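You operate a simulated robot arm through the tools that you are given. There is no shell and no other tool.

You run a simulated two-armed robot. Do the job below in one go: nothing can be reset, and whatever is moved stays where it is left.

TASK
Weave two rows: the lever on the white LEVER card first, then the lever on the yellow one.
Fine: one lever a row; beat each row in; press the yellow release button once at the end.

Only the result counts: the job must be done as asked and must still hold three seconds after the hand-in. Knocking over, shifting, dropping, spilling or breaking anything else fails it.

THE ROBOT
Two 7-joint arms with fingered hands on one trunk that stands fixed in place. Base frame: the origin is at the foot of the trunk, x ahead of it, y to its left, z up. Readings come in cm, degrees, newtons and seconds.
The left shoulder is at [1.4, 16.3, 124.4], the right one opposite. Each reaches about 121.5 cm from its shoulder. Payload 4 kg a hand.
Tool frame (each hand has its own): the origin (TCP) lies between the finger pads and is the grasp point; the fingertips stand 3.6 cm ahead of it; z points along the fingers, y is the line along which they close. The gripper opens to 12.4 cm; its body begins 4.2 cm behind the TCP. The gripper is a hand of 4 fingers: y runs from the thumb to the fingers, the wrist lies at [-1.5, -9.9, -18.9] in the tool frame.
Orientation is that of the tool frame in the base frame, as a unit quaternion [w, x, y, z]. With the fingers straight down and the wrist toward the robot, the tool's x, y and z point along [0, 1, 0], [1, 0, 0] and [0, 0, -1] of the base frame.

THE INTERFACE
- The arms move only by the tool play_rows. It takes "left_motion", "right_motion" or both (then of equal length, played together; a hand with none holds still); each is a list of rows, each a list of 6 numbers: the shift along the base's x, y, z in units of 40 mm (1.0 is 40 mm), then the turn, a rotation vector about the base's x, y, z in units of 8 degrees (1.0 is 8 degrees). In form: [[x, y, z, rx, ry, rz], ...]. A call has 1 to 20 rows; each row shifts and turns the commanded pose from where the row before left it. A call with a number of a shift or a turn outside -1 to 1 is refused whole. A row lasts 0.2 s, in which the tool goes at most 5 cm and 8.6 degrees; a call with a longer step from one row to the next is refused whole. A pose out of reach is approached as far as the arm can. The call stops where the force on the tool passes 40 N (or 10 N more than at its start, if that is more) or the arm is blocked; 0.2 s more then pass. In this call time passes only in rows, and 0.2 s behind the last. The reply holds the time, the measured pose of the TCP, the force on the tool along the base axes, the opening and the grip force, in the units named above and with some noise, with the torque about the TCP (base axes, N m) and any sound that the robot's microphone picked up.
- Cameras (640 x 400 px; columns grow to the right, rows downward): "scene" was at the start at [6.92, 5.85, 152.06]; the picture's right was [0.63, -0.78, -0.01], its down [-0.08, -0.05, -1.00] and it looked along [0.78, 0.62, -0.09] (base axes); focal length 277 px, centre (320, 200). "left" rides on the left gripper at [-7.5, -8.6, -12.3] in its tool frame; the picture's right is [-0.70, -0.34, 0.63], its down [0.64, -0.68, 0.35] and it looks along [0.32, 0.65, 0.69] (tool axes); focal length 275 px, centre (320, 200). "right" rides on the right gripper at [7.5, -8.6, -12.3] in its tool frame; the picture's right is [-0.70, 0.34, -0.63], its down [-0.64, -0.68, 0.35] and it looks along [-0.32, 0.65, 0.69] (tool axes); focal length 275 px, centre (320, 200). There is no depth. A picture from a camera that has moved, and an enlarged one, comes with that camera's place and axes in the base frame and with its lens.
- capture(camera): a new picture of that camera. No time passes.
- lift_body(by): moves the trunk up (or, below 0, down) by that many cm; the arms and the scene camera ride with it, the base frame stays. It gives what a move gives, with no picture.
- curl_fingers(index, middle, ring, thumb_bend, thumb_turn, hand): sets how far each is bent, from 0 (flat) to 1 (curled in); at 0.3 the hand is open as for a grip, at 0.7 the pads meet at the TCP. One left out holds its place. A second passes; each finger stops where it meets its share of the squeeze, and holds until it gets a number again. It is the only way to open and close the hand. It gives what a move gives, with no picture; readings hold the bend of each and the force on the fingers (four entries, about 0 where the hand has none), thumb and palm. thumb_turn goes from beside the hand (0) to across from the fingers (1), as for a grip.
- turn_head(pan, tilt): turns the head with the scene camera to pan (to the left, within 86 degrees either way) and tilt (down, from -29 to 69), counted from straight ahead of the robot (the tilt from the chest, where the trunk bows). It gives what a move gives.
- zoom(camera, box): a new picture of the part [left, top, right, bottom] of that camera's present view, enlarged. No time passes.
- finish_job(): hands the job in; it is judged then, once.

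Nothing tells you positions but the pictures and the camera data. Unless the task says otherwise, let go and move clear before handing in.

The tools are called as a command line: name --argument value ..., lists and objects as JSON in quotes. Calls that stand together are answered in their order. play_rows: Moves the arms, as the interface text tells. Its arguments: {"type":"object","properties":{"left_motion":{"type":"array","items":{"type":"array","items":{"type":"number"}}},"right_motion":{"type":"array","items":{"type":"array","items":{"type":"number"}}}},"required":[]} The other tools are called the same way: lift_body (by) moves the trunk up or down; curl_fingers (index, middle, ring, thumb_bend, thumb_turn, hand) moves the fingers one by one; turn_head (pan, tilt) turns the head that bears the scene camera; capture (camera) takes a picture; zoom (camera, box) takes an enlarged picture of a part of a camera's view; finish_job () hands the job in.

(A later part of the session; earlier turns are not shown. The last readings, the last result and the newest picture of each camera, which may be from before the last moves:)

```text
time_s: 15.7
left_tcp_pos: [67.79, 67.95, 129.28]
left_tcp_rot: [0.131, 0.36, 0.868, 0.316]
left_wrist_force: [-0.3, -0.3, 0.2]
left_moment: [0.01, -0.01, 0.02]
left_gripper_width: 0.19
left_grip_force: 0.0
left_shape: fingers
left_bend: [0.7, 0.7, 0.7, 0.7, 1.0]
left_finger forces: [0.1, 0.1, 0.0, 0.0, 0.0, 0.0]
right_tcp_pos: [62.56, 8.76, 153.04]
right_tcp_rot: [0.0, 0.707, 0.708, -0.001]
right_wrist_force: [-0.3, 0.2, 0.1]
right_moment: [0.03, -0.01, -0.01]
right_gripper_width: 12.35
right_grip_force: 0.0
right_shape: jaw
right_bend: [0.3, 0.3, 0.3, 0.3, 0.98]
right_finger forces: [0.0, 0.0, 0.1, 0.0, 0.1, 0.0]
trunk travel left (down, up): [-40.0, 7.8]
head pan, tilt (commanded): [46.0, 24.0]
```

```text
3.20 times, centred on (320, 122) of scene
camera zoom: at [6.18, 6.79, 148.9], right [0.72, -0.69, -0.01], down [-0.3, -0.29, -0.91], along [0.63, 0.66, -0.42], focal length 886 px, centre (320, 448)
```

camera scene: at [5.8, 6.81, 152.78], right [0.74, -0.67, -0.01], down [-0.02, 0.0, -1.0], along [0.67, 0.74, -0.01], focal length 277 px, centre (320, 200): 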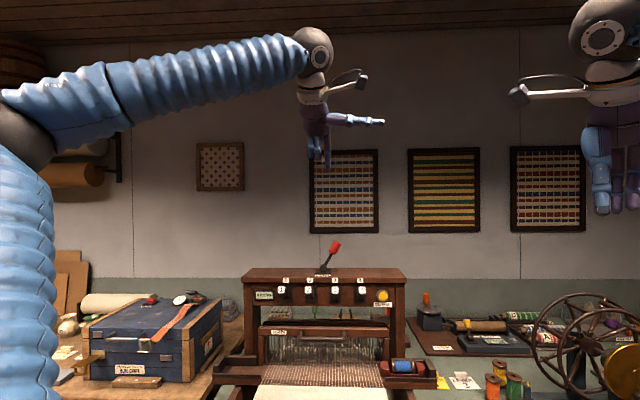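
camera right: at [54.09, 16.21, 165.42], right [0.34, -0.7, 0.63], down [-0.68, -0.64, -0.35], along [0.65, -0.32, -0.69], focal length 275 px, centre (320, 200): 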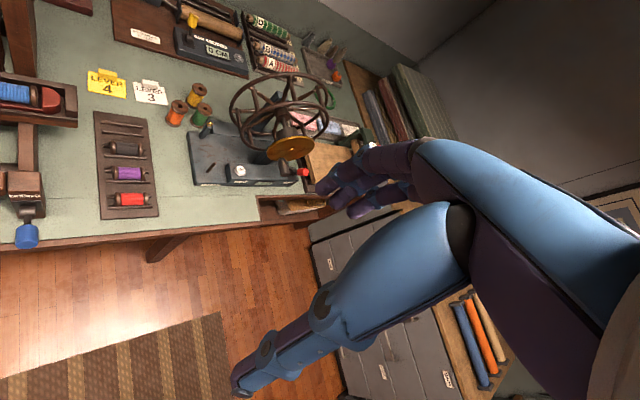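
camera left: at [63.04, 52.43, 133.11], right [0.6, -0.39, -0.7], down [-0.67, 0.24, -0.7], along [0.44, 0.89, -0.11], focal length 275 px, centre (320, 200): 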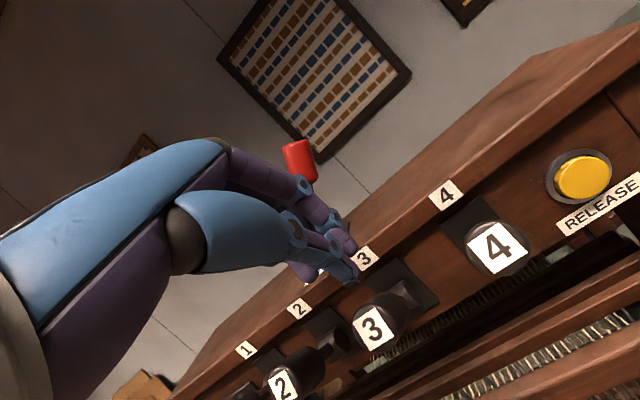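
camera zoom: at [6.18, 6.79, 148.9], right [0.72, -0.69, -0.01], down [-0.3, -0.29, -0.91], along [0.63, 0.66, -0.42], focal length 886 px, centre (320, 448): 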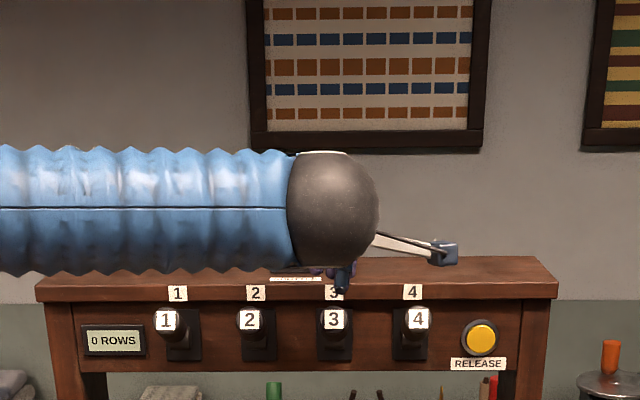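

play_rows --left_motion '[[-0.1, 0.15, 0, 0, 0, 0], [0, 0, -0.25, 0, 0, 0], [0, 0, -0.25, 0, 0, 0], [0, 0, -0.25, 0, 0, 0], [0, 0, -0.25, 0, 0, 0]]'

capture --camera "left"

zoom --camera "scene" --box '[220, 60, 420, 185]'

```text
time_s: 16.9
left_tcp_pos: [67.47, 68.56, 125.33]
left_tcp_rot: [0.132, 0.36, 0.868, 0.316]
left_wrist_force: [0.9, 0.3, 1.2]
left_moment: [0.05, -0.05, 0.01]
left_gripper_width: 0.16
left_grip_force: 0.0
left_shape: fingers
left_bend: [0.7, 0.7, 0.7, 0.7, 1.0]
left_finger forces: [0.0, 0.0, 0.0, 0.0, 0.6, 0.1]
right_tcp_pos: [62.75, 8.8, 153.05]
right_tcp_rot: [0.001, 0.707, 0.707, 0.0]
right_wrist_force: [-0.7, 0.1, -0.2]
right_moment: [0.0, 0.0, -0.02]
right_gripper_width: 12.38
right_grip_force: 0.0
right_shape: jaw
right_bend: [0.3, 0.3, 0.3, 0.3, 0.98]
right_finger forces: [0.1, 0.0, 0.0, 0.0, 0.0, 0.0]
trunk travel left (down, up): [-40.0, 7.8]
head pan, tilt (commanded): [46.0, 24.0]
```

```text
taken
camera left: at [62.57, 53.06, 129.23], right [0.6, -0.39, -0.7], down [-0.67, 0.24, -0.7], along [0.44, 0.89, -0.11], focal length 275 px, centre (320, 200)
```

left: 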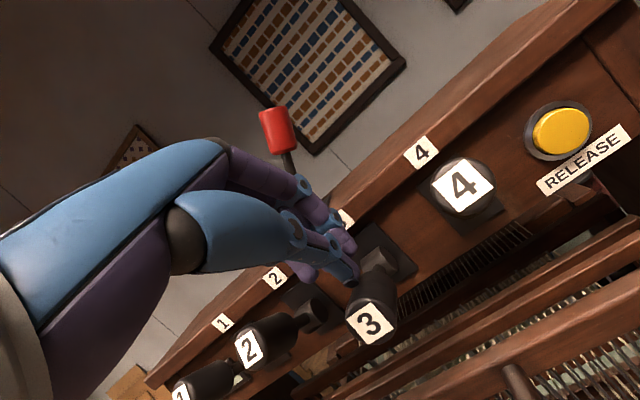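

```text
3.20 times, centred on (320, 122) of scene
camera zoom: at [6.15, 6.75, 148.9], right [0.72, -0.69, -0.01], down [-0.3, -0.29, -0.91], along [0.63, 0.66, -0.42], focal length 886 px, centre (320, 448)
```

zoom: 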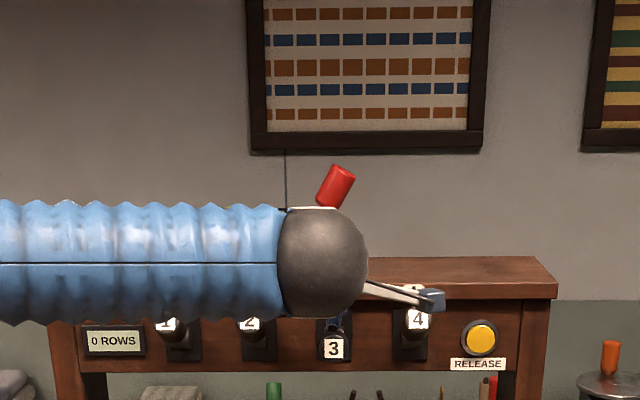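

play_rows --left_motion '[[0, 0, -0.2, 0, 0, 0], [0, 0, -0.2, 0, 0, 0], [0, 0, -0.2, 0, 0, 0], [0, 0, -0.2, 0, 0, 0]]'

capture --camera "left"

zoom --camera "scene" --box '[220, 60, 420, 185]'

```text
time_s: 17.9
left_tcp_pos: [67.39, 68.43, 121.99]
left_tcp_rot: [0.131, 0.36, 0.868, 0.316]
left_wrist_force: [-0.5, 0.1, 1.3]
left_moment: [0.0, -0.05, 0.01]
left_gripper_width: 0.13
left_grip_force: 0.8
left_shape: fingers
left_bend: [0.7, 0.7, 0.7, 0.7, 1.0]
left_finger forces: [0.0, 0.0, 0.0, 0.0, 1.1, 0.0]
right_tcp_pos: [62.51, 8.88, 153.15]
right_tcp_rot: [0.0, 0.707, 0.707, 0.0]
right_wrist_force: [0.0, 0.9, 0.5]
right_moment: [0.0, -0.01, 0.01]
right_gripper_width: 12.36
right_grip_force: 0.0
right_shape: jaw
right_bend: [0.3, 0.3, 0.3, 0.3, 0.98]
right_finger forces: [0.0, 0.0, 0.0, 0.1, 0.0, 0.0]
trunk travel left (down, up): [-40.0, 7.8]
head pan, tilt (commanded): [46.0, 24.0]
```

```text
taken
camera left: at [62.45, 52.88, 126.0], right [0.6, -0.39, -0.7], down [-0.67, 0.24, -0.7], along [0.44, 0.89, -0.11], focal length 275 px, centre (320, 200)
```

left: 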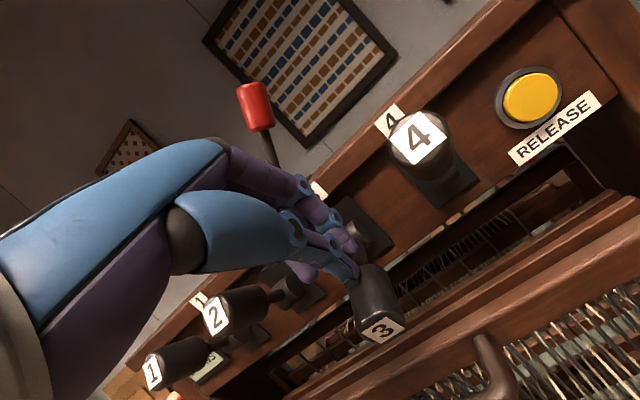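

```text
3.20 times, centred on (320, 122) of scene
camera zoom: at [6.15, 6.77, 148.9], right [0.72, -0.69, -0.01], down [-0.3, -0.29, -0.91], along [0.63, 0.66, -0.42], focal length 886 px, centre (320, 448)
```

zoom: 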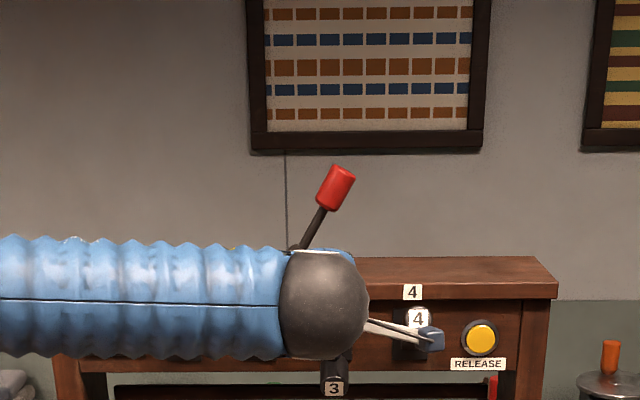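

play_rows --left_motion '[[0, 0, -0.15, 0, 0, 0], [0, 0, -0.15, 0, 0, 0], [0, 0, -0.15, 0, 0, 0]]'

capture --camera "left"

zoom --camera "scene" --box '[220, 100, 420, 225]'

```text
time_s: 18.7
left_tcp_pos: [67.27, 68.21, 120.66]
left_tcp_rot: [0.132, 0.359, 0.867, 0.318]
left_wrist_force: [-7.2, -7.0, 18.1]
left_moment: [-0.03, 0.07, 0.04]
left_gripper_width: 0.01
left_grip_force: 10.9
left_shape: fingers
left_bend: [0.69, 0.7, 0.7, 0.7, 1.0]
left_finger forces: [0.1, 0.1, 0.0, 0.0, 21.8, 0.1]
right_tcp_pos: [62.47, 8.64, 153.31]
right_tcp_rot: [-0.001, 0.707, 0.707, 0.001]
right_wrist_force: [-0.3, -0.2, 1.1]
right_moment: [-0.02, -0.02, 0.01]
right_gripper_width: 12.34
right_grip_force: 0.1
right_shape: jaw
right_bend: [0.3, 0.3, 0.3, 0.3, 0.98]
right_finger forces: [0.0, 0.0, 0.1, 0.1, 0.0, 0.1]
trunk travel left (down, up): [-40.0, 7.8]
head pan, tilt (commanded): [46.0, 24.0]
```

```text
taken
camera left: at [62.4, 52.7, 124.58], right [0.6, -0.39, -0.7], down [-0.66, 0.25, -0.71], along [0.44, 0.89, -0.11], focal length 275 px, centre (320, 200)
```

left: 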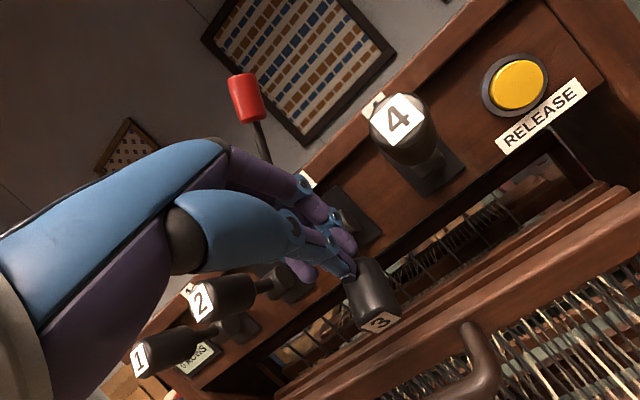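

```text
3.20 times, centred on (320, 162) of scene
camera zoom: at [5.92, 6.55, 148.94], right [0.72, -0.69, -0.01], down [-0.3, -0.29, -0.91], along [0.63, 0.66, -0.42], focal length 886 px, centre (320, 320)
```

zoom: 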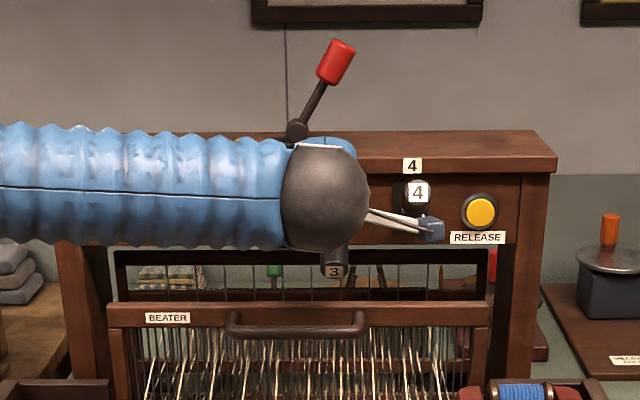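

Lever 3 now hits its bottom stop (about 20 N) and a heddle frame has risen. I'll lift off to see whether it stays down.

play_rows --left_motion '[[0, 0, 0.25, 0, 0, 0], [0, 0, 0.5, 0, 0, 0], [0, 0, 0.8, 0, 0, 0], [0, 0, 0.8, 0, 0, 0], [0, 0, 0.8, 0, 0, 0]]'

capture --camera "left"

zoom --camera "scene" --box '[200, 60, 440, 260]'

```text
time_s: 19.9
left_tcp_pos: [67.6, 68.39, 133.09]
left_tcp_rot: [0.132, 0.36, 0.868, 0.315]
left_wrist_force: [-0.2, -0.8, -0.2]
left_moment: [0.0, 0.05, -0.01]
left_gripper_width: 0.23
left_grip_force: 0.1
left_shape: fingers
left_bend: [0.7, 0.7, 0.7, 0.7, 1.0]
left_finger forces: [0.0, 0.0, 0.0, 0.0, 0.0, 0.0]
right_tcp_pos: [62.66, 8.75, 153.09]
right_tcp_rot: [-0.001, 0.707, 0.707, 0.001]
right_wrist_force: [-0.5, -0.8, 0.0]
right_moment: [0.03, 0.0, 0.02]
right_gripper_width: 12.37
right_grip_force: 0.0
right_shape: jaw
right_bend: [0.3, 0.3, 0.3, 0.3, 0.98]
right_finger forces: [0.1, 0.0, 0.1, 0.0, 0.1, 0.0]
trunk travel left (down, up): [-40.0, 7.8]
head pan, tilt (commanded): [46.0, 24.0]
```

```text
taken
camera left: at [62.7, 52.89, 136.98], right [0.6, -0.39, -0.7], down [-0.67, 0.24, -0.7], along [0.44, 0.89, -0.11], focal length 275 px, centre (320, 200)
```

left: 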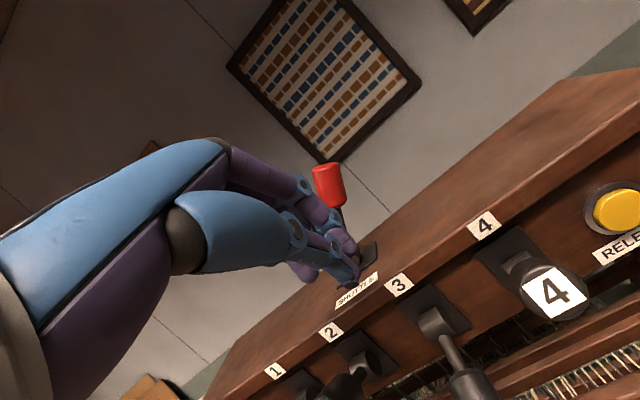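

```text
2.00 times, centred on (320, 160) of scene
camera zoom: at [6.07, 6.68, 148.91], right [0.72, -0.69, -0.01], down [-0.3, -0.29, -0.91], along [0.63, 0.66, -0.42], focal length 554 px, centre (320, 280)
```

zoom: 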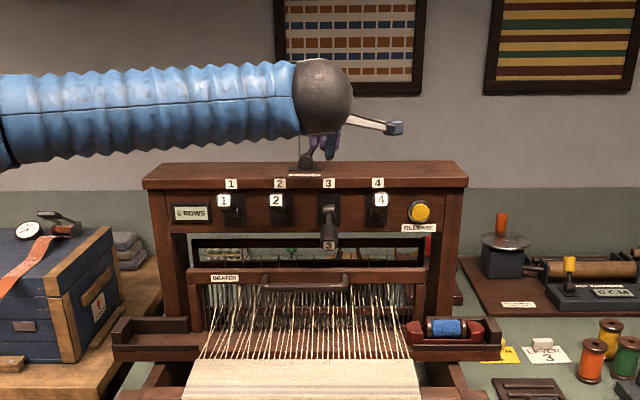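

Lever 3 is latched down and the shed is open. Next I'll throw the red SHUTTLE lever, whose pivot is near a=−4.9 and b=108 and which leans right. I'll bring the hand to its right side.

play_rows --left_motion '[[0.85, -0.5, 0.4, 0, 0, 0], [0.85, -0.5, 0.4, 0, 0, 0], [0.8, 0.8, 0, 0, 0, 0], [0.8, 0.8, 0, 0, 0, 0]]'

capture --camera "left"

zoom --camera "scene" --box '[220, 40, 420, 165]'

```text
time_s: 20.9
left_tcp_pos: [80.7, 70.96, 135.86]
left_tcp_rot: [0.129, 0.359, 0.869, 0.316]
left_wrist_force: [0.7, -0.5, -0.6]
left_moment: [0.03, 0.03, 0.04]
left_gripper_width: 0.23
left_grip_force: 0.1
left_shape: fingers
left_bend: [0.7, 0.7, 0.7, 0.7, 1.0]
left_finger forces: [0.0, 0.0, 0.0, 0.0, 0.0, 0.0]
right_tcp_pos: [62.84, 8.92, 153.05]
right_tcp_rot: [-0.001, 0.708, 0.706, 0.0]
right_wrist_force: [-0.2, 1.0, -0.9]
right_moment: [0.02, 0.02, 0.0]
right_gripper_width: 12.37
right_grip_force: 0.2
right_shape: jaw
right_bend: [0.3, 0.3, 0.3, 0.3, 0.98]
right_finger forces: [0.0, 0.0, 0.1, 0.0, 0.0, 0.1]
trunk travel left (down, up): [-40.0, 7.8]
head pan, tilt (commanded): [46.0, 24.0]
```

```text
taken
camera left: at [75.68, 55.38, 139.83], right [0.6, -0.39, -0.7], down [-0.67, 0.24, -0.7], along [0.44, 0.89, -0.11], focal length 275 px, centre (320, 200)
```

left: 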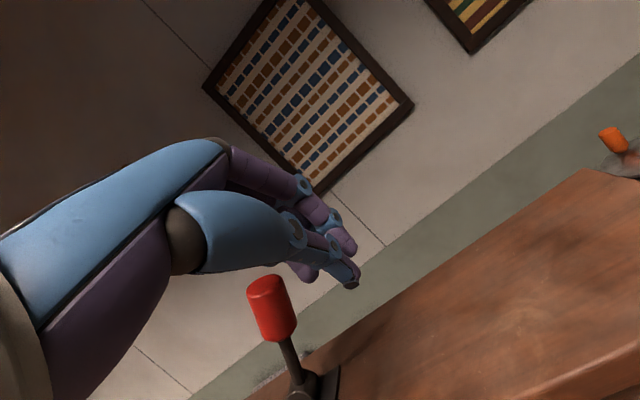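

```text
3.20 times, centred on (320, 102) of scene
camera zoom: at [6.3, 6.71, 148.89], right [0.72, -0.69, -0.01], down [-0.3, -0.29, -0.91], along [0.63, 0.66, -0.42], focal length 886 px, centre (320, 512)
```

zoom: 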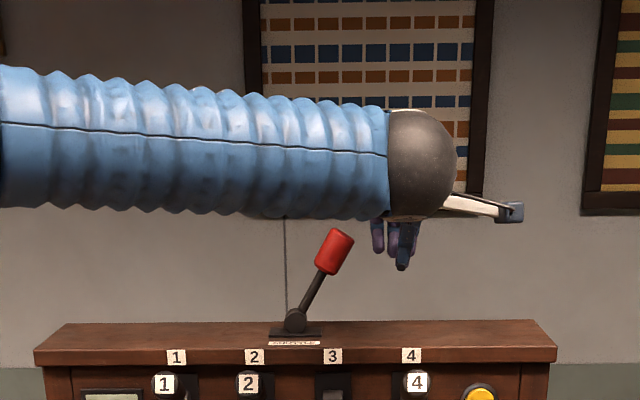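

play_rows --left_motion '[[0.14, 0.14, 0, 0, 0, 0], [-0.35, 0.35, 0, 0, 0, 0], [-0.35, 0.35, 0, 0, 0, 0], [-0.3, 0.3, 0, 0, 0, 0], [-0.3, 0.3, 0, 0, 0, 0]]'

capture --camera "left"

zoom --camera "scene" --box '[220, 40, 420, 165]'

```text
time_s: 22.1
left_tcp_pos: [76.0, 76.69, 136.25]
left_tcp_rot: [0.131, 0.359, 0.868, 0.316]
left_wrist_force: [0.4, 0.2, 0.5]
left_moment: [-0.01, 0.0, -0.01]
left_gripper_width: 0.22
left_grip_force: 0.4
left_shape: fingers
left_bend: [0.7, 0.7, 0.7, 0.7, 1.0]
left_finger forces: [0.0, 0.1, 0.4, 0.0, 0.1, 0.1]
right_tcp_pos: [62.41, 8.9, 153.13]
right_tcp_rot: [0.0, 0.707, 0.707, 0.0]
right_wrist_force: [-0.2, -0.9, -0.1]
right_moment: [0.04, 0.0, 0.0]
right_gripper_width: 12.34
right_grip_force: 0.2
right_shape: jaw
right_bend: [0.3, 0.3, 0.3, 0.3, 0.98]
right_finger forces: [0.0, 0.0, 0.0, 0.1, 0.0, 0.0]
trunk travel left (down, up): [-40.0, 7.8]
head pan, tilt (commanded): [46.0, 24.0]
```

```text
taken
camera left: at [71.16, 61.24, 140.02], right [0.6, -0.39, -0.7], down [-0.67, 0.24, -0.7], along [0.44, 0.89, -0.11], focal length 275 px, centre (320, 200)
```

left: 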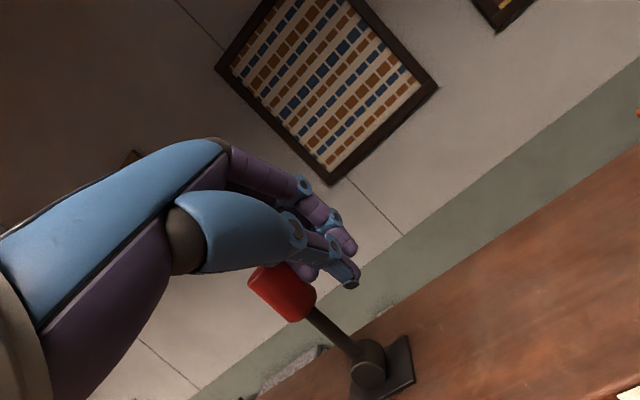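

```text
3.20 times, centred on (320, 102) of scene
camera zoom: at [6.07, 6.8, 148.9], right [0.72, -0.69, -0.01], down [-0.3, -0.29, -0.91], along [0.63, 0.66, -0.42], focal length 886 px, centre (320, 512)
```

zoom: 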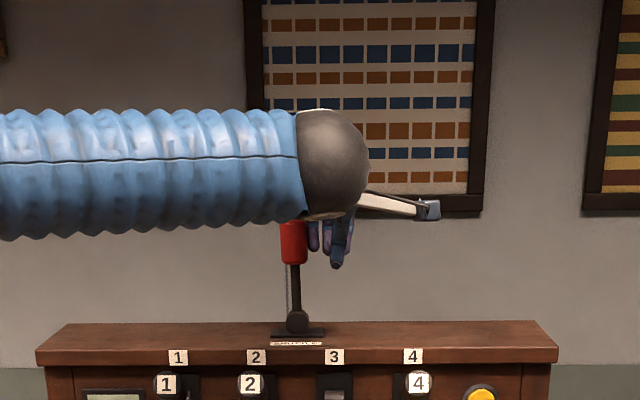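

play_rows --left_motion '[[-0.3, 0.3, 0, 0, 0, 0], [-0.3, 0.3, 0, 0, 0, 0], [-0.3, 0.3, 0, 0, 0, 0]]'

capture --camera "left"

zoom --camera "scene" --box '[200, 40, 440, 240]'

```text
time_s: 22.9
left_tcp_pos: [72.59, 79.77, 136.14]
left_tcp_rot: [0.131, 0.361, 0.867, 0.317]
left_wrist_force: [14.0, -12.4, 4.5]
left_moment: [-0.09, -0.24, -0.47]
left_gripper_width: 0.22
left_grip_force: 9.0
left_shape: fingers
left_bend: [0.7, 0.7, 0.69, 0.7, 1.0]
left_finger forces: [0.0, 0.0, 17.4, 0.1, 0.1, 0.1]
right_tcp_pos: [62.86, 8.38, 153.09]
right_tcp_rot: [-0.002, 0.708, 0.706, 0.0]
right_wrist_force: [-0.3, -0.1, 0.4]
right_moment: [0.0, -0.01, -0.01]
right_gripper_width: 12.36
right_grip_force: 0.2
right_shape: jaw
right_bend: [0.3, 0.3, 0.3, 0.3, 0.98]
right_finger forces: [0.1, 0.1, 0.0, 0.1, 0.0, 0.0]
trunk travel left (down, up): [-40.0, 7.8]
head pan, tilt (commanded): [46.0, 24.0]
```

```text
taken
camera left: at [67.66, 64.27, 140.0], right [0.6, -0.39, -0.7], down [-0.67, 0.25, -0.7], along [0.45, 0.89, -0.11], focal length 275 px, centre (320, 200)
```

left: 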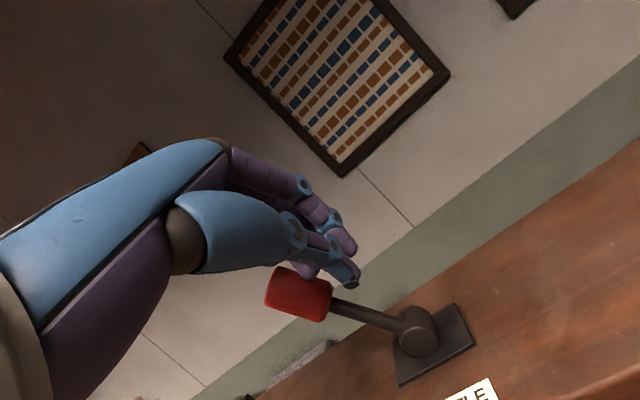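

```text
2.00 times, centred on (320, 140) of scene
camera zoom: at [6.33, 6.45, 148.91], right [0.72, -0.7, -0.01], down [-0.3, -0.29, -0.91], along [0.63, 0.66, -0.42], focal length 554 px, centre (320, 320)
```

zoom: 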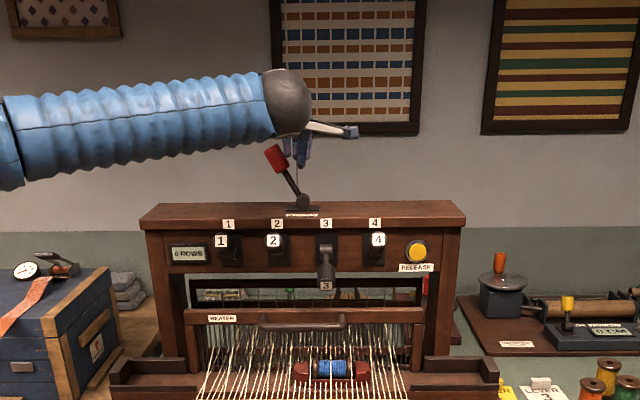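

The shuttle lever is at its left stop and the shuttle is travelling through the shed. I'll back the hand off and check that it reached the left box.

play_rows --left_motion '[[0.25, -0.25, 0, 0, 0, 0], [0, 0, 0, 0, 0, 0], [0, 0, 0, 0, 0, 0]]'

zoom --camera "scene" --box '[200, 40, 440, 240]'

```text
time_s: 23.7
left_tcp_pos: [73.36, 79.27, 135.86]
left_tcp_rot: [0.131, 0.36, 0.868, 0.316]
left_wrist_force: [0.1, -0.3, -0.8]
left_moment: [0.0, 0.01, 0.0]
left_gripper_width: 0.23
left_grip_force: 0.0
left_shape: fingers
left_bend: [0.7, 0.7, 0.7, 0.7, 1.0]
left_finger forces: [0.0, 0.0, 0.0, 0.0, 0.0, 0.1]
right_tcp_pos: [62.65, 8.82, 153.18]
right_tcp_rot: [0.0, 0.708, 0.707, 0.0]
right_wrist_force: [0.0, 0.1, 0.5]
right_moment: [-0.02, -0.01, -0.01]
right_gripper_width: 12.36
right_grip_force: 0.1
right_shape: jaw
right_bend: [0.3, 0.3, 0.3, 0.3, 0.98]
right_finger forces: [0.1, 0.1, 0.0, 0.0, 0.0, 0.0]
trunk travel left (down, up): [-40.0, 7.8]
head pan, tilt (commanded): [46.0, 24.0]
```

```text
2.00 times, centred on (320, 140) of scene
camera zoom: at [6.1, 6.77, 148.9], right [0.72, -0.69, -0.01], down [-0.3, -0.29, -0.91], along [0.63, 0.66, -0.42], focal length 554 px, centre (320, 320)
```

zoom: 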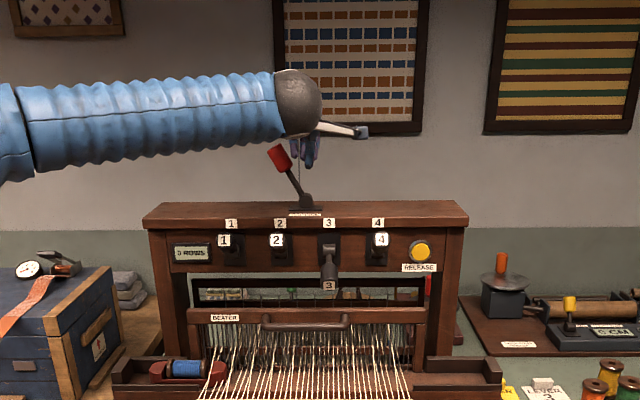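

Shuttle made it to the left box. Next comes the beat, so I'll back the hand away, level the tilt and study the beater handle from above.

play_rows --left_motion '[[-0.8, -0.8, 0.1, 0, 0, 0], [-0.8, -0.8, 0.1, 0, 0, 0], [-0.8, -0.8, 0.1, 0, 0, 0], [-0.8, -0.8, 0.1, 0, 0, 0], [-0.5, -0.5, 0, -0.707, 0.707, 0], [0, 0, 0, -0.707, 0.707, 0], [0, 0, 0, -0.707, 0.707, 0], [0, 0, 0, -0.707, 0.707, 0], [0, 0, 0, -0.707, 0.707, 0]]'

curl_fingers --hand "left" --index 0.5 --middle 0.5 --ring 0.5 --thumb_bend 0.3 --thumb_turn 1.0

capture --camera "left"

zoom --camera "scene" --box '[180, 60, 440, 260]'

```text
time_s: 25.7
left_tcp_pos: [58.62, 64.4, 137.66]
left_tcp_rot: [0.0, 0.382, 0.924, -0.001]
left_wrist_force: [0.1, -0.2, -0.4]
left_moment: [0.0, 0.02, -0.01]
left_gripper_width: 0.2
left_grip_force: 0.1
left_shape: fingers
left_bend: [0.7, 0.7, 0.7, 0.7, 1.0]
left_finger forces: [0.0, 0.0, 0.0, 0.1, 0.0, 0.0]
right_tcp_pos: [62.68, 8.85, 153.11]
right_tcp_rot: [0.0, 0.707, 0.708, 0.0]
right_wrist_force: [0.3, 1.0, -0.9]
right_moment: [0.01, 0.03, -0.02]
right_gripper_width: 12.37
right_grip_force: 0.0
right_shape: jaw
right_bend: [0.3, 0.3, 0.3, 0.3, 0.98]
right_finger forces: [0.0, 0.0, 0.0, 0.0, 0.1, 0.0]
trunk travel left (down, up): [-40.0, 7.8]
head pan, tilt (commanded): [46.0, 24.0]
```

```text
time_s: 26.7
left_tcp_pos: [58.5, 64.47, 137.7]
left_tcp_rot: [0.0, 0.383, 0.924, 0.0]
left_wrist_force: [-0.6, -0.3, -0.2]
left_moment: [0.05, 0.0, -0.01]
left_gripper_width: 9.21
left_grip_force: 0.1
left_shape: fingers
left_bend: [0.5, 0.5, 0.5, 0.3, 0.98]
left_finger forces: [0.0, 0.0, 0.0, 0.0, 0.0, 0.0]
right_tcp_pos: [62.6, 8.76, 153.08]
right_tcp_rot: [0.0, 0.707, 0.707, 0.0]
right_wrist_force: [-0.3, 0.7, 0.0]
right_moment: [0.0, 0.0, -0.01]
right_gripper_width: 12.36
right_grip_force: 0.0
right_shape: jaw
right_bend: [0.3, 0.3, 0.3, 0.3, 0.98]
right_finger forces: [0.0, 0.1, 0.0, 0.0, 0.0, 0.0]
trunk travel left (down, up): [-40.0, 7.8]
head pan, tilt (commanded): [46.0, 24.0]
```

```text
taken
camera left: at [57.87, 53.1, 149.99], right [0.25, -0.73, -0.63], down [-0.94, -0.03, -0.35], along [0.24, 0.68, -0.69], focal length 275 px, centre (320, 200)
```

left: 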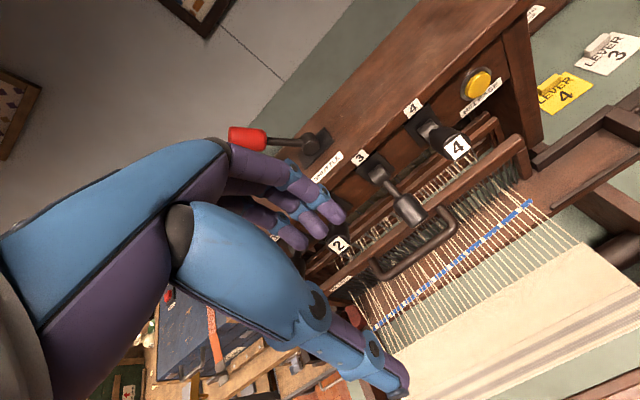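

```text
2.00 times, centred on (310, 160) of scene
camera zoom: at [6.15, 6.75, 148.9], right [0.72, -0.69, -0.01], down [-0.3, -0.29, -0.91], along [0.63, 0.66, -0.42], focal length 554 px, centre (340, 280)
```

zoom: 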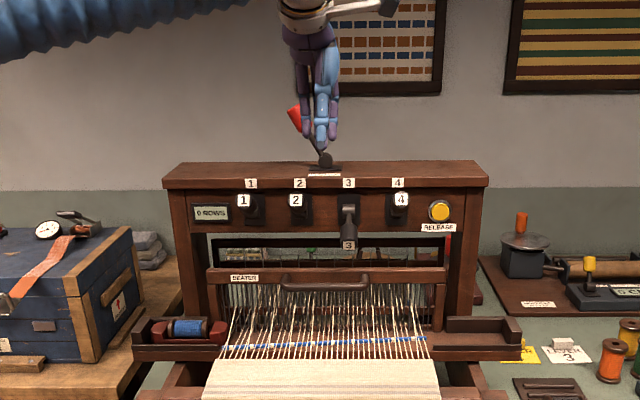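

zoom --camera "left" --box '[320, 100, 540, 340]'

zoom --camera "scene" --box '[260, 150, 400, 250]'

```text
1.67 times, centred on (430, 220) of left
camera zoom: at [57.87, 53.1, 149.99], right [0.25, -0.73, -0.63], down [-0.94, -0.03, -0.35], along [0.24, 0.68, -0.69], focal length 459 px, centre (137, 167)
```

zoom: 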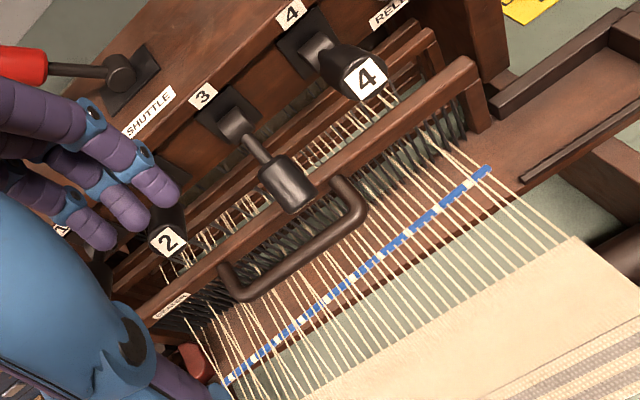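

```text
4.00 times, centred on (330, 200) of scene
camera zoom: at [6.15, 6.75, 148.9], right [0.72, -0.69, -0.01], down [-0.3, -0.29, -0.91], along [0.63, 0.66, -0.42], focal length 1108 px, centre (280, 200)
```

zoom: 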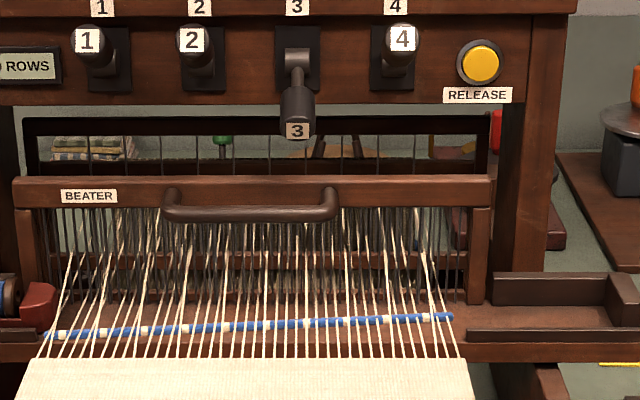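

The blue weft is laid. For the beat I'll grip the U-handle from above, with fingers in the gap behind the tube and thumb in front. First I'll come down in front of it, left of lever 3's lowered knob, and take a closer look.

play_rows --left_motion '[[-0.06, 0.14, -0.85, 0, 0, 0], [-0.06, 0.14, -0.85, 0, 0, 0], [-0.06, 0.14, -0.85, 0, 0, 0], [-0.06, 0.14, -0.85, 0, 0, 0]]'

curl_fingers --hand "left" --index 0.58 --middle 0.58 --ring 0.58 --thumb_bend 0.4 --thumb_turn 1.0

capture --camera "left"

zoom --camera "scene" --box '[240, 130, 400, 230]'

```text
time_s: 27.7
left_tcp_pos: [57.8, 66.31, 123.77]
left_tcp_rot: [0.001, 0.383, 0.924, 0.0]
left_wrist_force: [0.3, -0.2, -0.3]
left_moment: [0.02, -0.01, 0.0]
left_gripper_width: 9.22
left_grip_force: 0.0
left_shape: fingers
left_bend: [0.5, 0.5, 0.5, 0.3, 0.98]
left_finger forces: [0.1, 0.0, 0.0, 0.1, 0.0, 0.0]
right_tcp_pos: [62.57, 9.02, 153.14]
right_tcp_rot: [0.0, 0.707, 0.707, 0.001]
right_wrist_force: [0.7, 0.6, -0.3]
right_moment: [-0.03, 0.02, -0.03]
right_gripper_width: 12.37
right_grip_force: 0.1
right_shape: jaw
right_bend: [0.3, 0.3, 0.3, 0.3, 0.98]
right_finger forces: [0.1, 0.0, 0.1, 0.0, 0.0, 0.1]
trunk travel left (down, up): [-40.0, 7.8]
head pan, tilt (commanded): [46.0, 24.0]
```

```text
time_s: 28.7
left_tcp_pos: [57.64, 66.35, 123.92]
left_tcp_rot: [0.001, 0.383, 0.924, 0.0]
left_wrist_force: [0.4, -0.3, 0.1]
left_moment: [-0.05, 0.0, 0.01]
left_gripper_width: 6.68
left_grip_force: 0.0
left_shape: fingers
left_bend: [0.57, 0.57, 0.57, 0.4, 0.99]
left_finger forces: [0.0, 0.0, 0.0, 0.0, 0.1, 0.1]
right_tcp_pos: [62.62, 8.91, 153.22]
right_tcp_rot: [0.0, 0.707, 0.707, 0.001]
right_wrist_force: [-0.8, -0.7, 0.1]
right_moment: [0.03, 0.01, -0.02]
right_gripper_width: 12.34
right_grip_force: 0.1
right_shape: jaw
right_bend: [0.3, 0.3, 0.3, 0.3, 0.98]
right_finger forces: [0.0, 0.1, 0.1, 0.0, 0.1, 0.1]
trunk travel left (down, up): [-40.0, 7.8]
head pan, tilt (commanded): [46.0, 24.0]
```

```text
taken
camera left: at [56.98, 55.02, 136.21], right [0.25, -0.73, -0.63], down [-0.94, -0.03, -0.35], along [0.24, 0.68, -0.69], focal length 275 px, centre (320, 200)
```

left: 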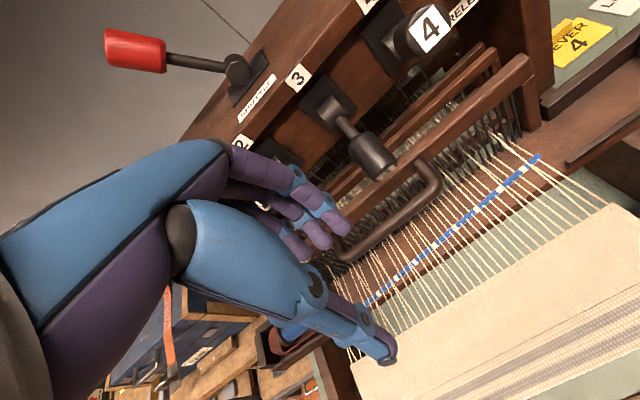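

```text
4.00 times, centred on (320, 180) of scene
camera zoom: at [6.15, 6.79, 148.9], right [0.72, -0.69, -0.01], down [-0.3, -0.29, -0.91], along [0.63, 0.66, -0.42], focal length 1108 px, centre (320, 280)
```

zoom: 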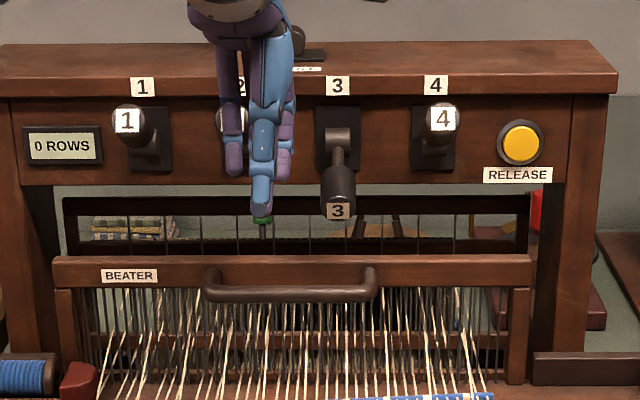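

play_rows --left_motion '[[0, 0, 0, 0.707, -0.707, 0], [0, 0, 0, 0.707, -0.707, 0], [0, 0, -0.7, 0, 0, 0], [0, 0, -0.7, 0, 0, 0], [0, 0, -0.7, 0, 0, 0], [0.35, 0.35, 0, 0, 0, 0], [0.35, 0.35, 0, 0, 0, 0]]'

capture --camera "left"

zoom --camera "left" --box '[260, 140, 480, 300]'

zoom --camera "scene" --box '[240, 130, 400, 230]'

```text
time_s: 30.3
left_tcp_pos: [60.49, 69.52, 115.27]
left_tcp_rot: [0.053, 0.379, 0.915, 0.128]
left_wrist_force: [0.0, -1.1, 0.4]
left_moment: [-0.06, 0.02, 0.0]
left_gripper_width: 6.64
left_grip_force: 0.0
left_shape: fingers
left_bend: [0.57, 0.57, 0.57, 0.4, 0.99]
left_finger forces: [0.1, 0.0, 0.0, 0.0, 0.1, 0.1]
right_tcp_pos: [62.74, 9.0, 152.97]
right_tcp_rot: [0.0, 0.707, 0.707, 0.0]
right_wrist_force: [0.0, 1.2, -0.1]
right_moment: [0.01, 0.01, 0.01]
right_gripper_width: 12.38
right_grip_force: 0.1
right_shape: jaw
right_bend: [0.3, 0.3, 0.3, 0.3, 0.98]
right_finger forces: [0.0, 0.0, 0.0, 0.0, 0.0, 0.0]
trunk travel left (down, up): [-40.0, 7.8]
head pan, tilt (commanded): [46.0, 24.0]
```

```text
taken
camera left: at [57.6, 56.02, 124.77], right [0.39, -0.6, -0.7], down [-0.85, 0.06, -0.52], along [0.35, 0.8, -0.49], focal length 275 px, centre (320, 200)
```

left: 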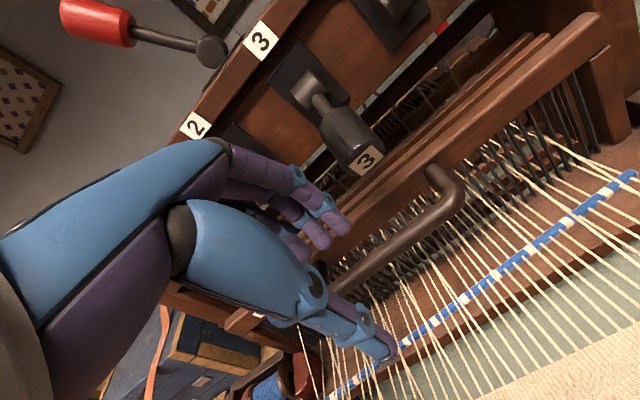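

```text
2.50 times, centred on (370, 220) of left
camera zoom: at [57.6, 56.02, 124.77], right [0.39, -0.6, -0.7], down [-0.85, 0.06, -0.52], along [0.35, 0.8, -0.49], focal length 688 px, centre (195, 150)
```

zoom: 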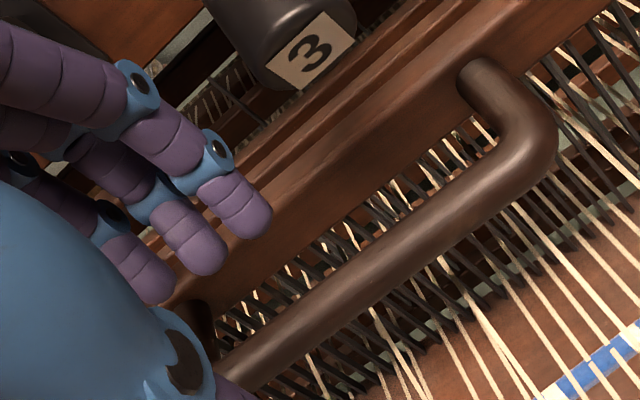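

```text
4.00 times, centred on (320, 180) of scene
camera zoom: at [6.21, 6.86, 148.89], right [0.72, -0.69, -0.01], down [-0.3, -0.29, -0.91], along [0.63, 0.66, -0.42], focal length 1108 px, centre (320, 280)
```

zoom: 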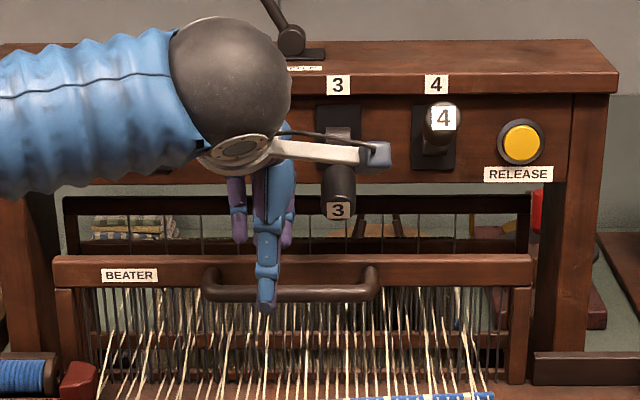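

I have a good fix on the handle tube: centre b≈95.6, z≈108.2, with a gap of roughly 2.5 cm behind it. I'll tilt 8° more and move over the gap, then check before lowering.

play_rows --left_motion '[[0, 0, 0, 0.707, -0.707, 0], [0.24, 0.24, -0.1, 0, 0, 0], [0.24, 0.24, -0.1, 0, 0, 0]]'

zoom --camera "left" --box '[260, 140, 480, 300]'

zoom --camera "scene" --box '[240, 130, 400, 230]'

```text
time_s: 31.1
left_tcp_pos: [61.76, 70.6, 114.33]
left_tcp_rot: [0.078, 0.377, 0.903, 0.188]
left_wrist_force: [-9.6, -9.8, -7.1]
left_moment: [0.53, -0.86, 0.47]
left_gripper_width: 6.63
left_grip_force: 7.8
left_shape: fingers
left_bend: [0.57, 0.57, 0.58, 0.4, 0.99]
left_finger forces: [0.0, 0.1, 15.2, 0.1, 0.0, 0.1]
right_tcp_pos: [62.66, 8.86, 153.18]
right_tcp_rot: [0.0, 0.707, 0.708, -0.001]
right_wrist_force: [0.6, -0.2, 0.3]
right_moment: [-0.01, 0.01, 0.02]
right_gripper_width: 12.38
right_grip_force: 0.1
right_shape: jaw
right_bend: [0.3, 0.3, 0.3, 0.3, 0.98]
right_finger forces: [0.0, 0.1, 0.0, 0.0, 0.0, 0.0]
trunk travel left (down, up): [-40.0, 7.8]
head pan, tilt (commanded): [46.0, 24.0]
stopped in row 3 (left hand): the force on the tool passed its limit at 49 N (the readings are from after the stop); the commanded pose is now the measured one
```

```text
2.50 times, centred on (370, 220) of left
camera zoom: at [58.06, 56.18, 122.2], right [0.45, -0.53, -0.72], down [-0.8, 0.12, -0.59], along [0.4, 0.84, -0.38], focal length 688 px, centre (195, 150)
```

zoom: 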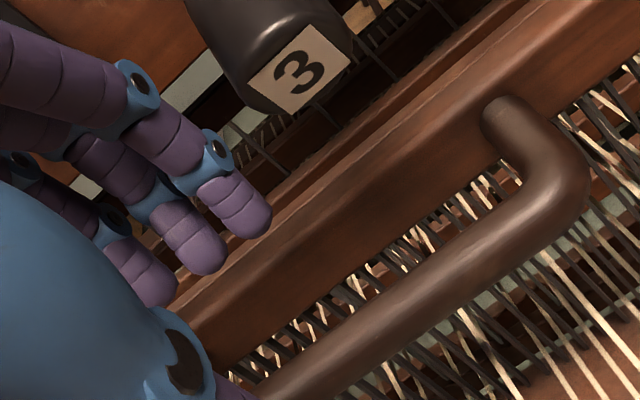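

```text
4.00 times, centred on (320, 180) of scene
camera zoom: at [6.11, 6.74, 148.9], right [0.72, -0.69, -0.01], down [-0.3, -0.29, -0.91], along [0.63, 0.66, -0.42], focal length 1108 px, centre (320, 280)
```

zoom: 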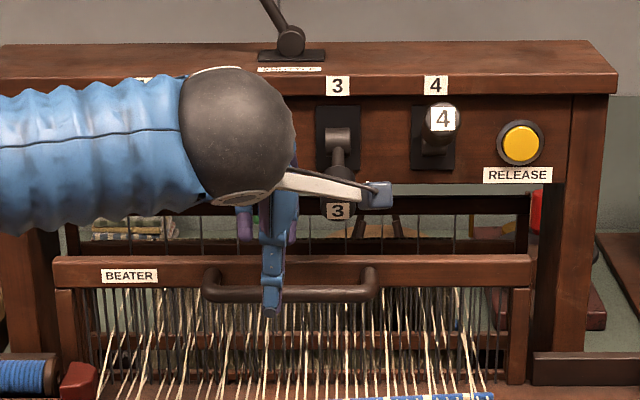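

The ring finger's knuckle touched the underside of lever 2, so I need to pass below it. I'll back off and lower first, then check that lever 2 is unharmed.

play_rows --left_motion '[[-0.1, -0.1, -0.1, 0, 0, 0], [-0.1, -0.1, -0.25, 0, 0, 0], [0, 0, -0.25, 0, 0, 0]]'

capture --camera "left"

zoom --camera "left" --box '[260, 140, 480, 300]'

zoom --camera "scene" --box '[220, 110, 400, 230]'

```text
time_s: 31.9
left_tcp_pos: [61.01, 69.8, 112.05]
left_tcp_rot: [0.078, 0.377, 0.903, 0.189]
left_wrist_force: [-0.3, -0.2, 0.0]
left_moment: [0.0, 0.0, 0.01]
left_gripper_width: 6.66
left_grip_force: 0.0
left_shape: fingers
left_bend: [0.57, 0.57, 0.57, 0.4, 0.99]
left_finger forces: [0.0, 0.0, 0.0, 0.1, 0.1, 0.1]
right_tcp_pos: [62.48, 8.93, 153.1]
right_tcp_rot: [0.0, 0.708, 0.707, 0.0]
right_wrist_force: [0.9, 0.6, -0.1]
right_moment: [0.01, 0.01, 0.0]
right_gripper_width: 12.35
right_grip_force: 0.0
right_shape: jaw
right_bend: [0.3, 0.3, 0.3, 0.3, 0.98]
right_finger forces: [0.1, 0.0, 0.0, 0.0, 0.0, 0.1]
trunk travel left (down, up): [-40.0, 7.8]
head pan, tilt (commanded): [46.0, 24.0]
```

```text
taken
camera left: at [57.3, 55.53, 119.9], right [0.45, -0.53, -0.72], down [-0.8, 0.12, -0.59], along [0.4, 0.84, -0.37], focal length 275 px, centre (320, 200)
```

left: 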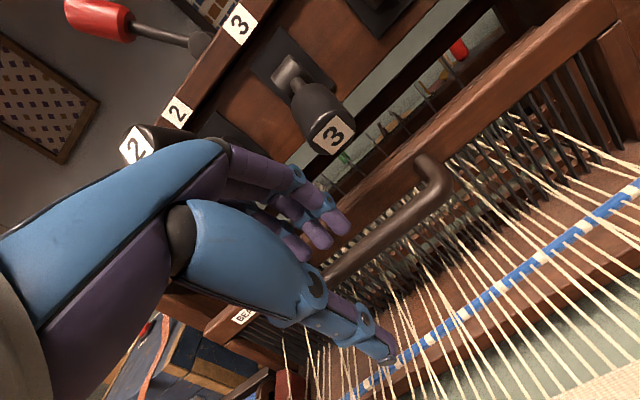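

```text
2.50 times, centred on (370, 220) of left
camera zoom: at [57.3, 55.53, 119.9], right [0.45, -0.53, -0.72], down [-0.8, 0.12, -0.59], along [0.4, 0.84, -0.37], focal length 688 px, centre (195, 150)
```

zoom: 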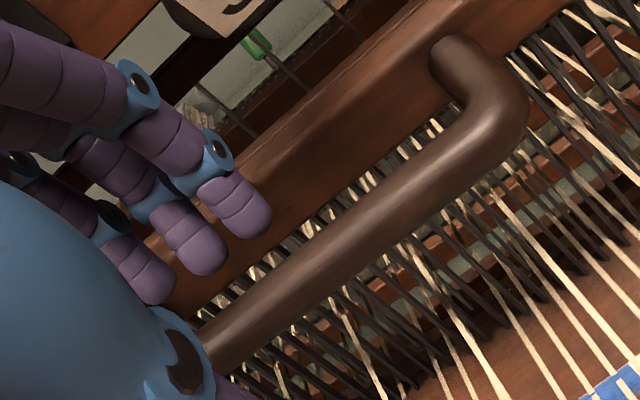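

```text
3.33 times, centred on (310, 170) of scene
camera zoom: at [6.17, 6.79, 148.9], right [0.72, -0.69, -0.01], down [-0.3, -0.29, -0.91], along [0.63, 0.66, -0.42], focal length 923 px, centre (353, 300)
```

zoom: 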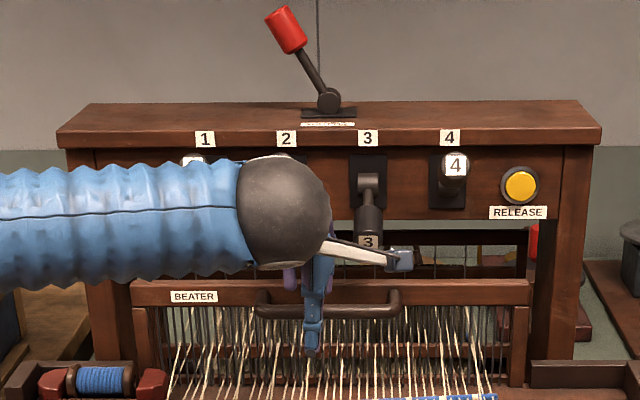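

play_rows --left_motion '[[0.24, 0.24, 0, 0, 0, 0], [0.24, 0.24, 0, 0, 0, 0]]'

zoom --camera "left" --box '[260, 140, 480, 300]'

```text
time_s: 32.5
left_tcp_pos: [62.89, 71.72, 111.93]
left_tcp_rot: [0.078, 0.376, 0.904, 0.189]
left_wrist_force: [-0.5, -0.4, 0.3]
left_moment: [-0.01, -0.04, 0.0]
left_gripper_width: 6.52
left_grip_force: 0.4
left_shape: fingers
left_bend: [0.58, 0.57, 0.57, 0.4, 0.99]
left_finger forces: [0.9, 0.1, 0.0, 0.0, 0.1, 0.0]
right_tcp_pos: [62.52, 8.82, 153.08]
right_tcp_rot: [0.0, 0.707, 0.707, 0.0]
right_wrist_force: [0.2, -0.1, 0.5]
right_moment: [-0.03, -0.01, -0.01]
right_gripper_width: 12.36
right_grip_force: 0.0
right_shape: jaw
right_bend: [0.3, 0.3, 0.3, 0.3, 0.98]
right_finger forces: [0.0, 0.1, 0.0, 0.0, 0.1, 0.1]
trunk travel left (down, up): [-40.0, 7.8]
head pan, tilt (commanded): [46.0, 24.0]
```

```text
2.50 times, centred on (370, 220) of left
camera zoom: at [59.14, 57.43, 119.88], right [0.45, -0.53, -0.72], down [-0.8, 0.12, -0.59], along [0.4, 0.84, -0.37], focal length 688 px, centre (195, 150)
```

zoom: 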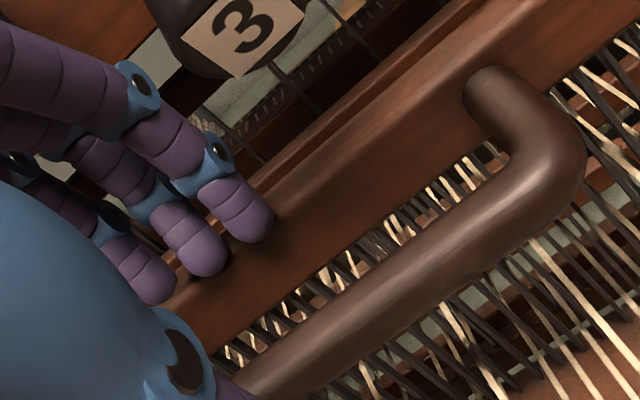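

play_rows --left_motion '[[-0.12, -0.12, 0, 0, 0, 0], [0, 0, -0.12, 0, 0, 0], [0, 0, -0.12, 0, 0, 0], [0, 0, -0.12, 0, 0, 0]]'

zoom --camera "left" --box '[260, 140, 480, 300]'

```text
time_s: 33.5
left_tcp_pos: [62.36, 71.15, 110.57]
left_tcp_rot: [0.078, 0.376, 0.904, 0.189]
left_wrist_force: [-1.3, -1.5, 3.9]
left_moment: [0.09, -0.07, -0.01]
left_gripper_width: 6.63
left_grip_force: 2.4
left_shape: fingers
left_bend: [0.57, 0.58, 0.57, 0.4, 0.99]
left_finger forces: [0.0, 4.2, 0.1, 0.1, 0.0, 0.1]
right_tcp_pos: [62.5, 8.82, 153.18]
right_tcp_rot: [0.001, 0.707, 0.707, 0.0]
right_wrist_force: [0.1, -0.1, -0.2]
right_moment: [0.04, 0.02, -0.01]
right_gripper_width: 12.35
right_grip_force: 0.1
right_shape: jaw
right_bend: [0.3, 0.3, 0.3, 0.3, 0.98]
right_finger forces: [0.1, 0.1, 0.0, 0.0, 0.0, 0.1]
trunk travel left (down, up): [-40.0, 7.8]
head pan, tilt (commanded): [46.0, 24.0]
```

```text
2.50 times, centred on (370, 220) of left
camera zoom: at [58.64, 56.81, 118.44], right [0.45, -0.53, -0.72], down [-0.8, 0.12, -0.59], along [0.4, 0.84, -0.37], focal length 688 px, centre (195, 150)
```

zoom: 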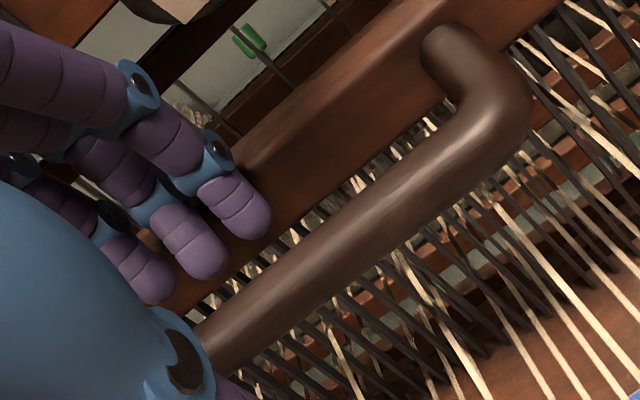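

play_rows --left_motion '[[0, 0, 0.15, 0, 0, 0], [-0.14, -0.14, 0, 0, 0, 0], [0, 0, -0.15, 0, 0, 0], [0, 0, -0.12, 0, 0, 0]]'

zoom --camera "left" --box '[260, 140, 480, 300]'

```text
time_s: 34.5
left_tcp_pos: [61.98, 70.73, 110.21]
left_tcp_rot: [0.079, 0.377, 0.903, 0.189]
left_wrist_force: [0.0, -0.2, -0.4]
left_moment: [0.0, 0.02, 0.03]
left_gripper_width: 6.63
left_grip_force: 0.1
left_shape: fingers
left_bend: [0.57, 0.57, 0.57, 0.4, 0.99]
left_finger forces: [0.0, 0.1, 0.0, 0.0, 0.0, 0.0]
right_tcp_pos: [62.68, 8.8, 153.06]
right_tcp_rot: [-0.001, 0.708, 0.707, 0.0]
right_wrist_force: [0.0, 0.7, -1.1]
right_moment: [0.0, -0.01, 0.03]
right_gripper_width: 12.35
right_grip_force: 0.1
right_shape: jaw
right_bend: [0.3, 0.3, 0.3, 0.3, 0.98]
right_finger forces: [0.1, 0.0, 0.0, 0.0, 0.1, 0.0]
trunk travel left (down, up): [-40.0, 7.8]
head pan, tilt (commanded): [46.0, 24.0]
```

```text
2.50 times, centred on (370, 220) of left
camera zoom: at [58.21, 56.34, 118.01], right [0.45, -0.53, -0.72], down [-0.8, 0.12, -0.59], along [0.4, 0.84, -0.37], focal length 688 px, centre (195, 150)
```

zoom: 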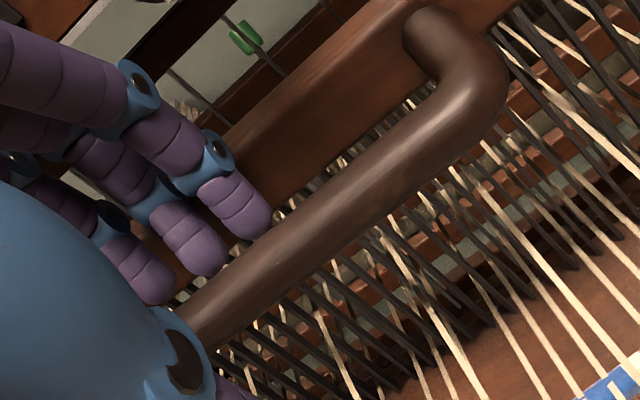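

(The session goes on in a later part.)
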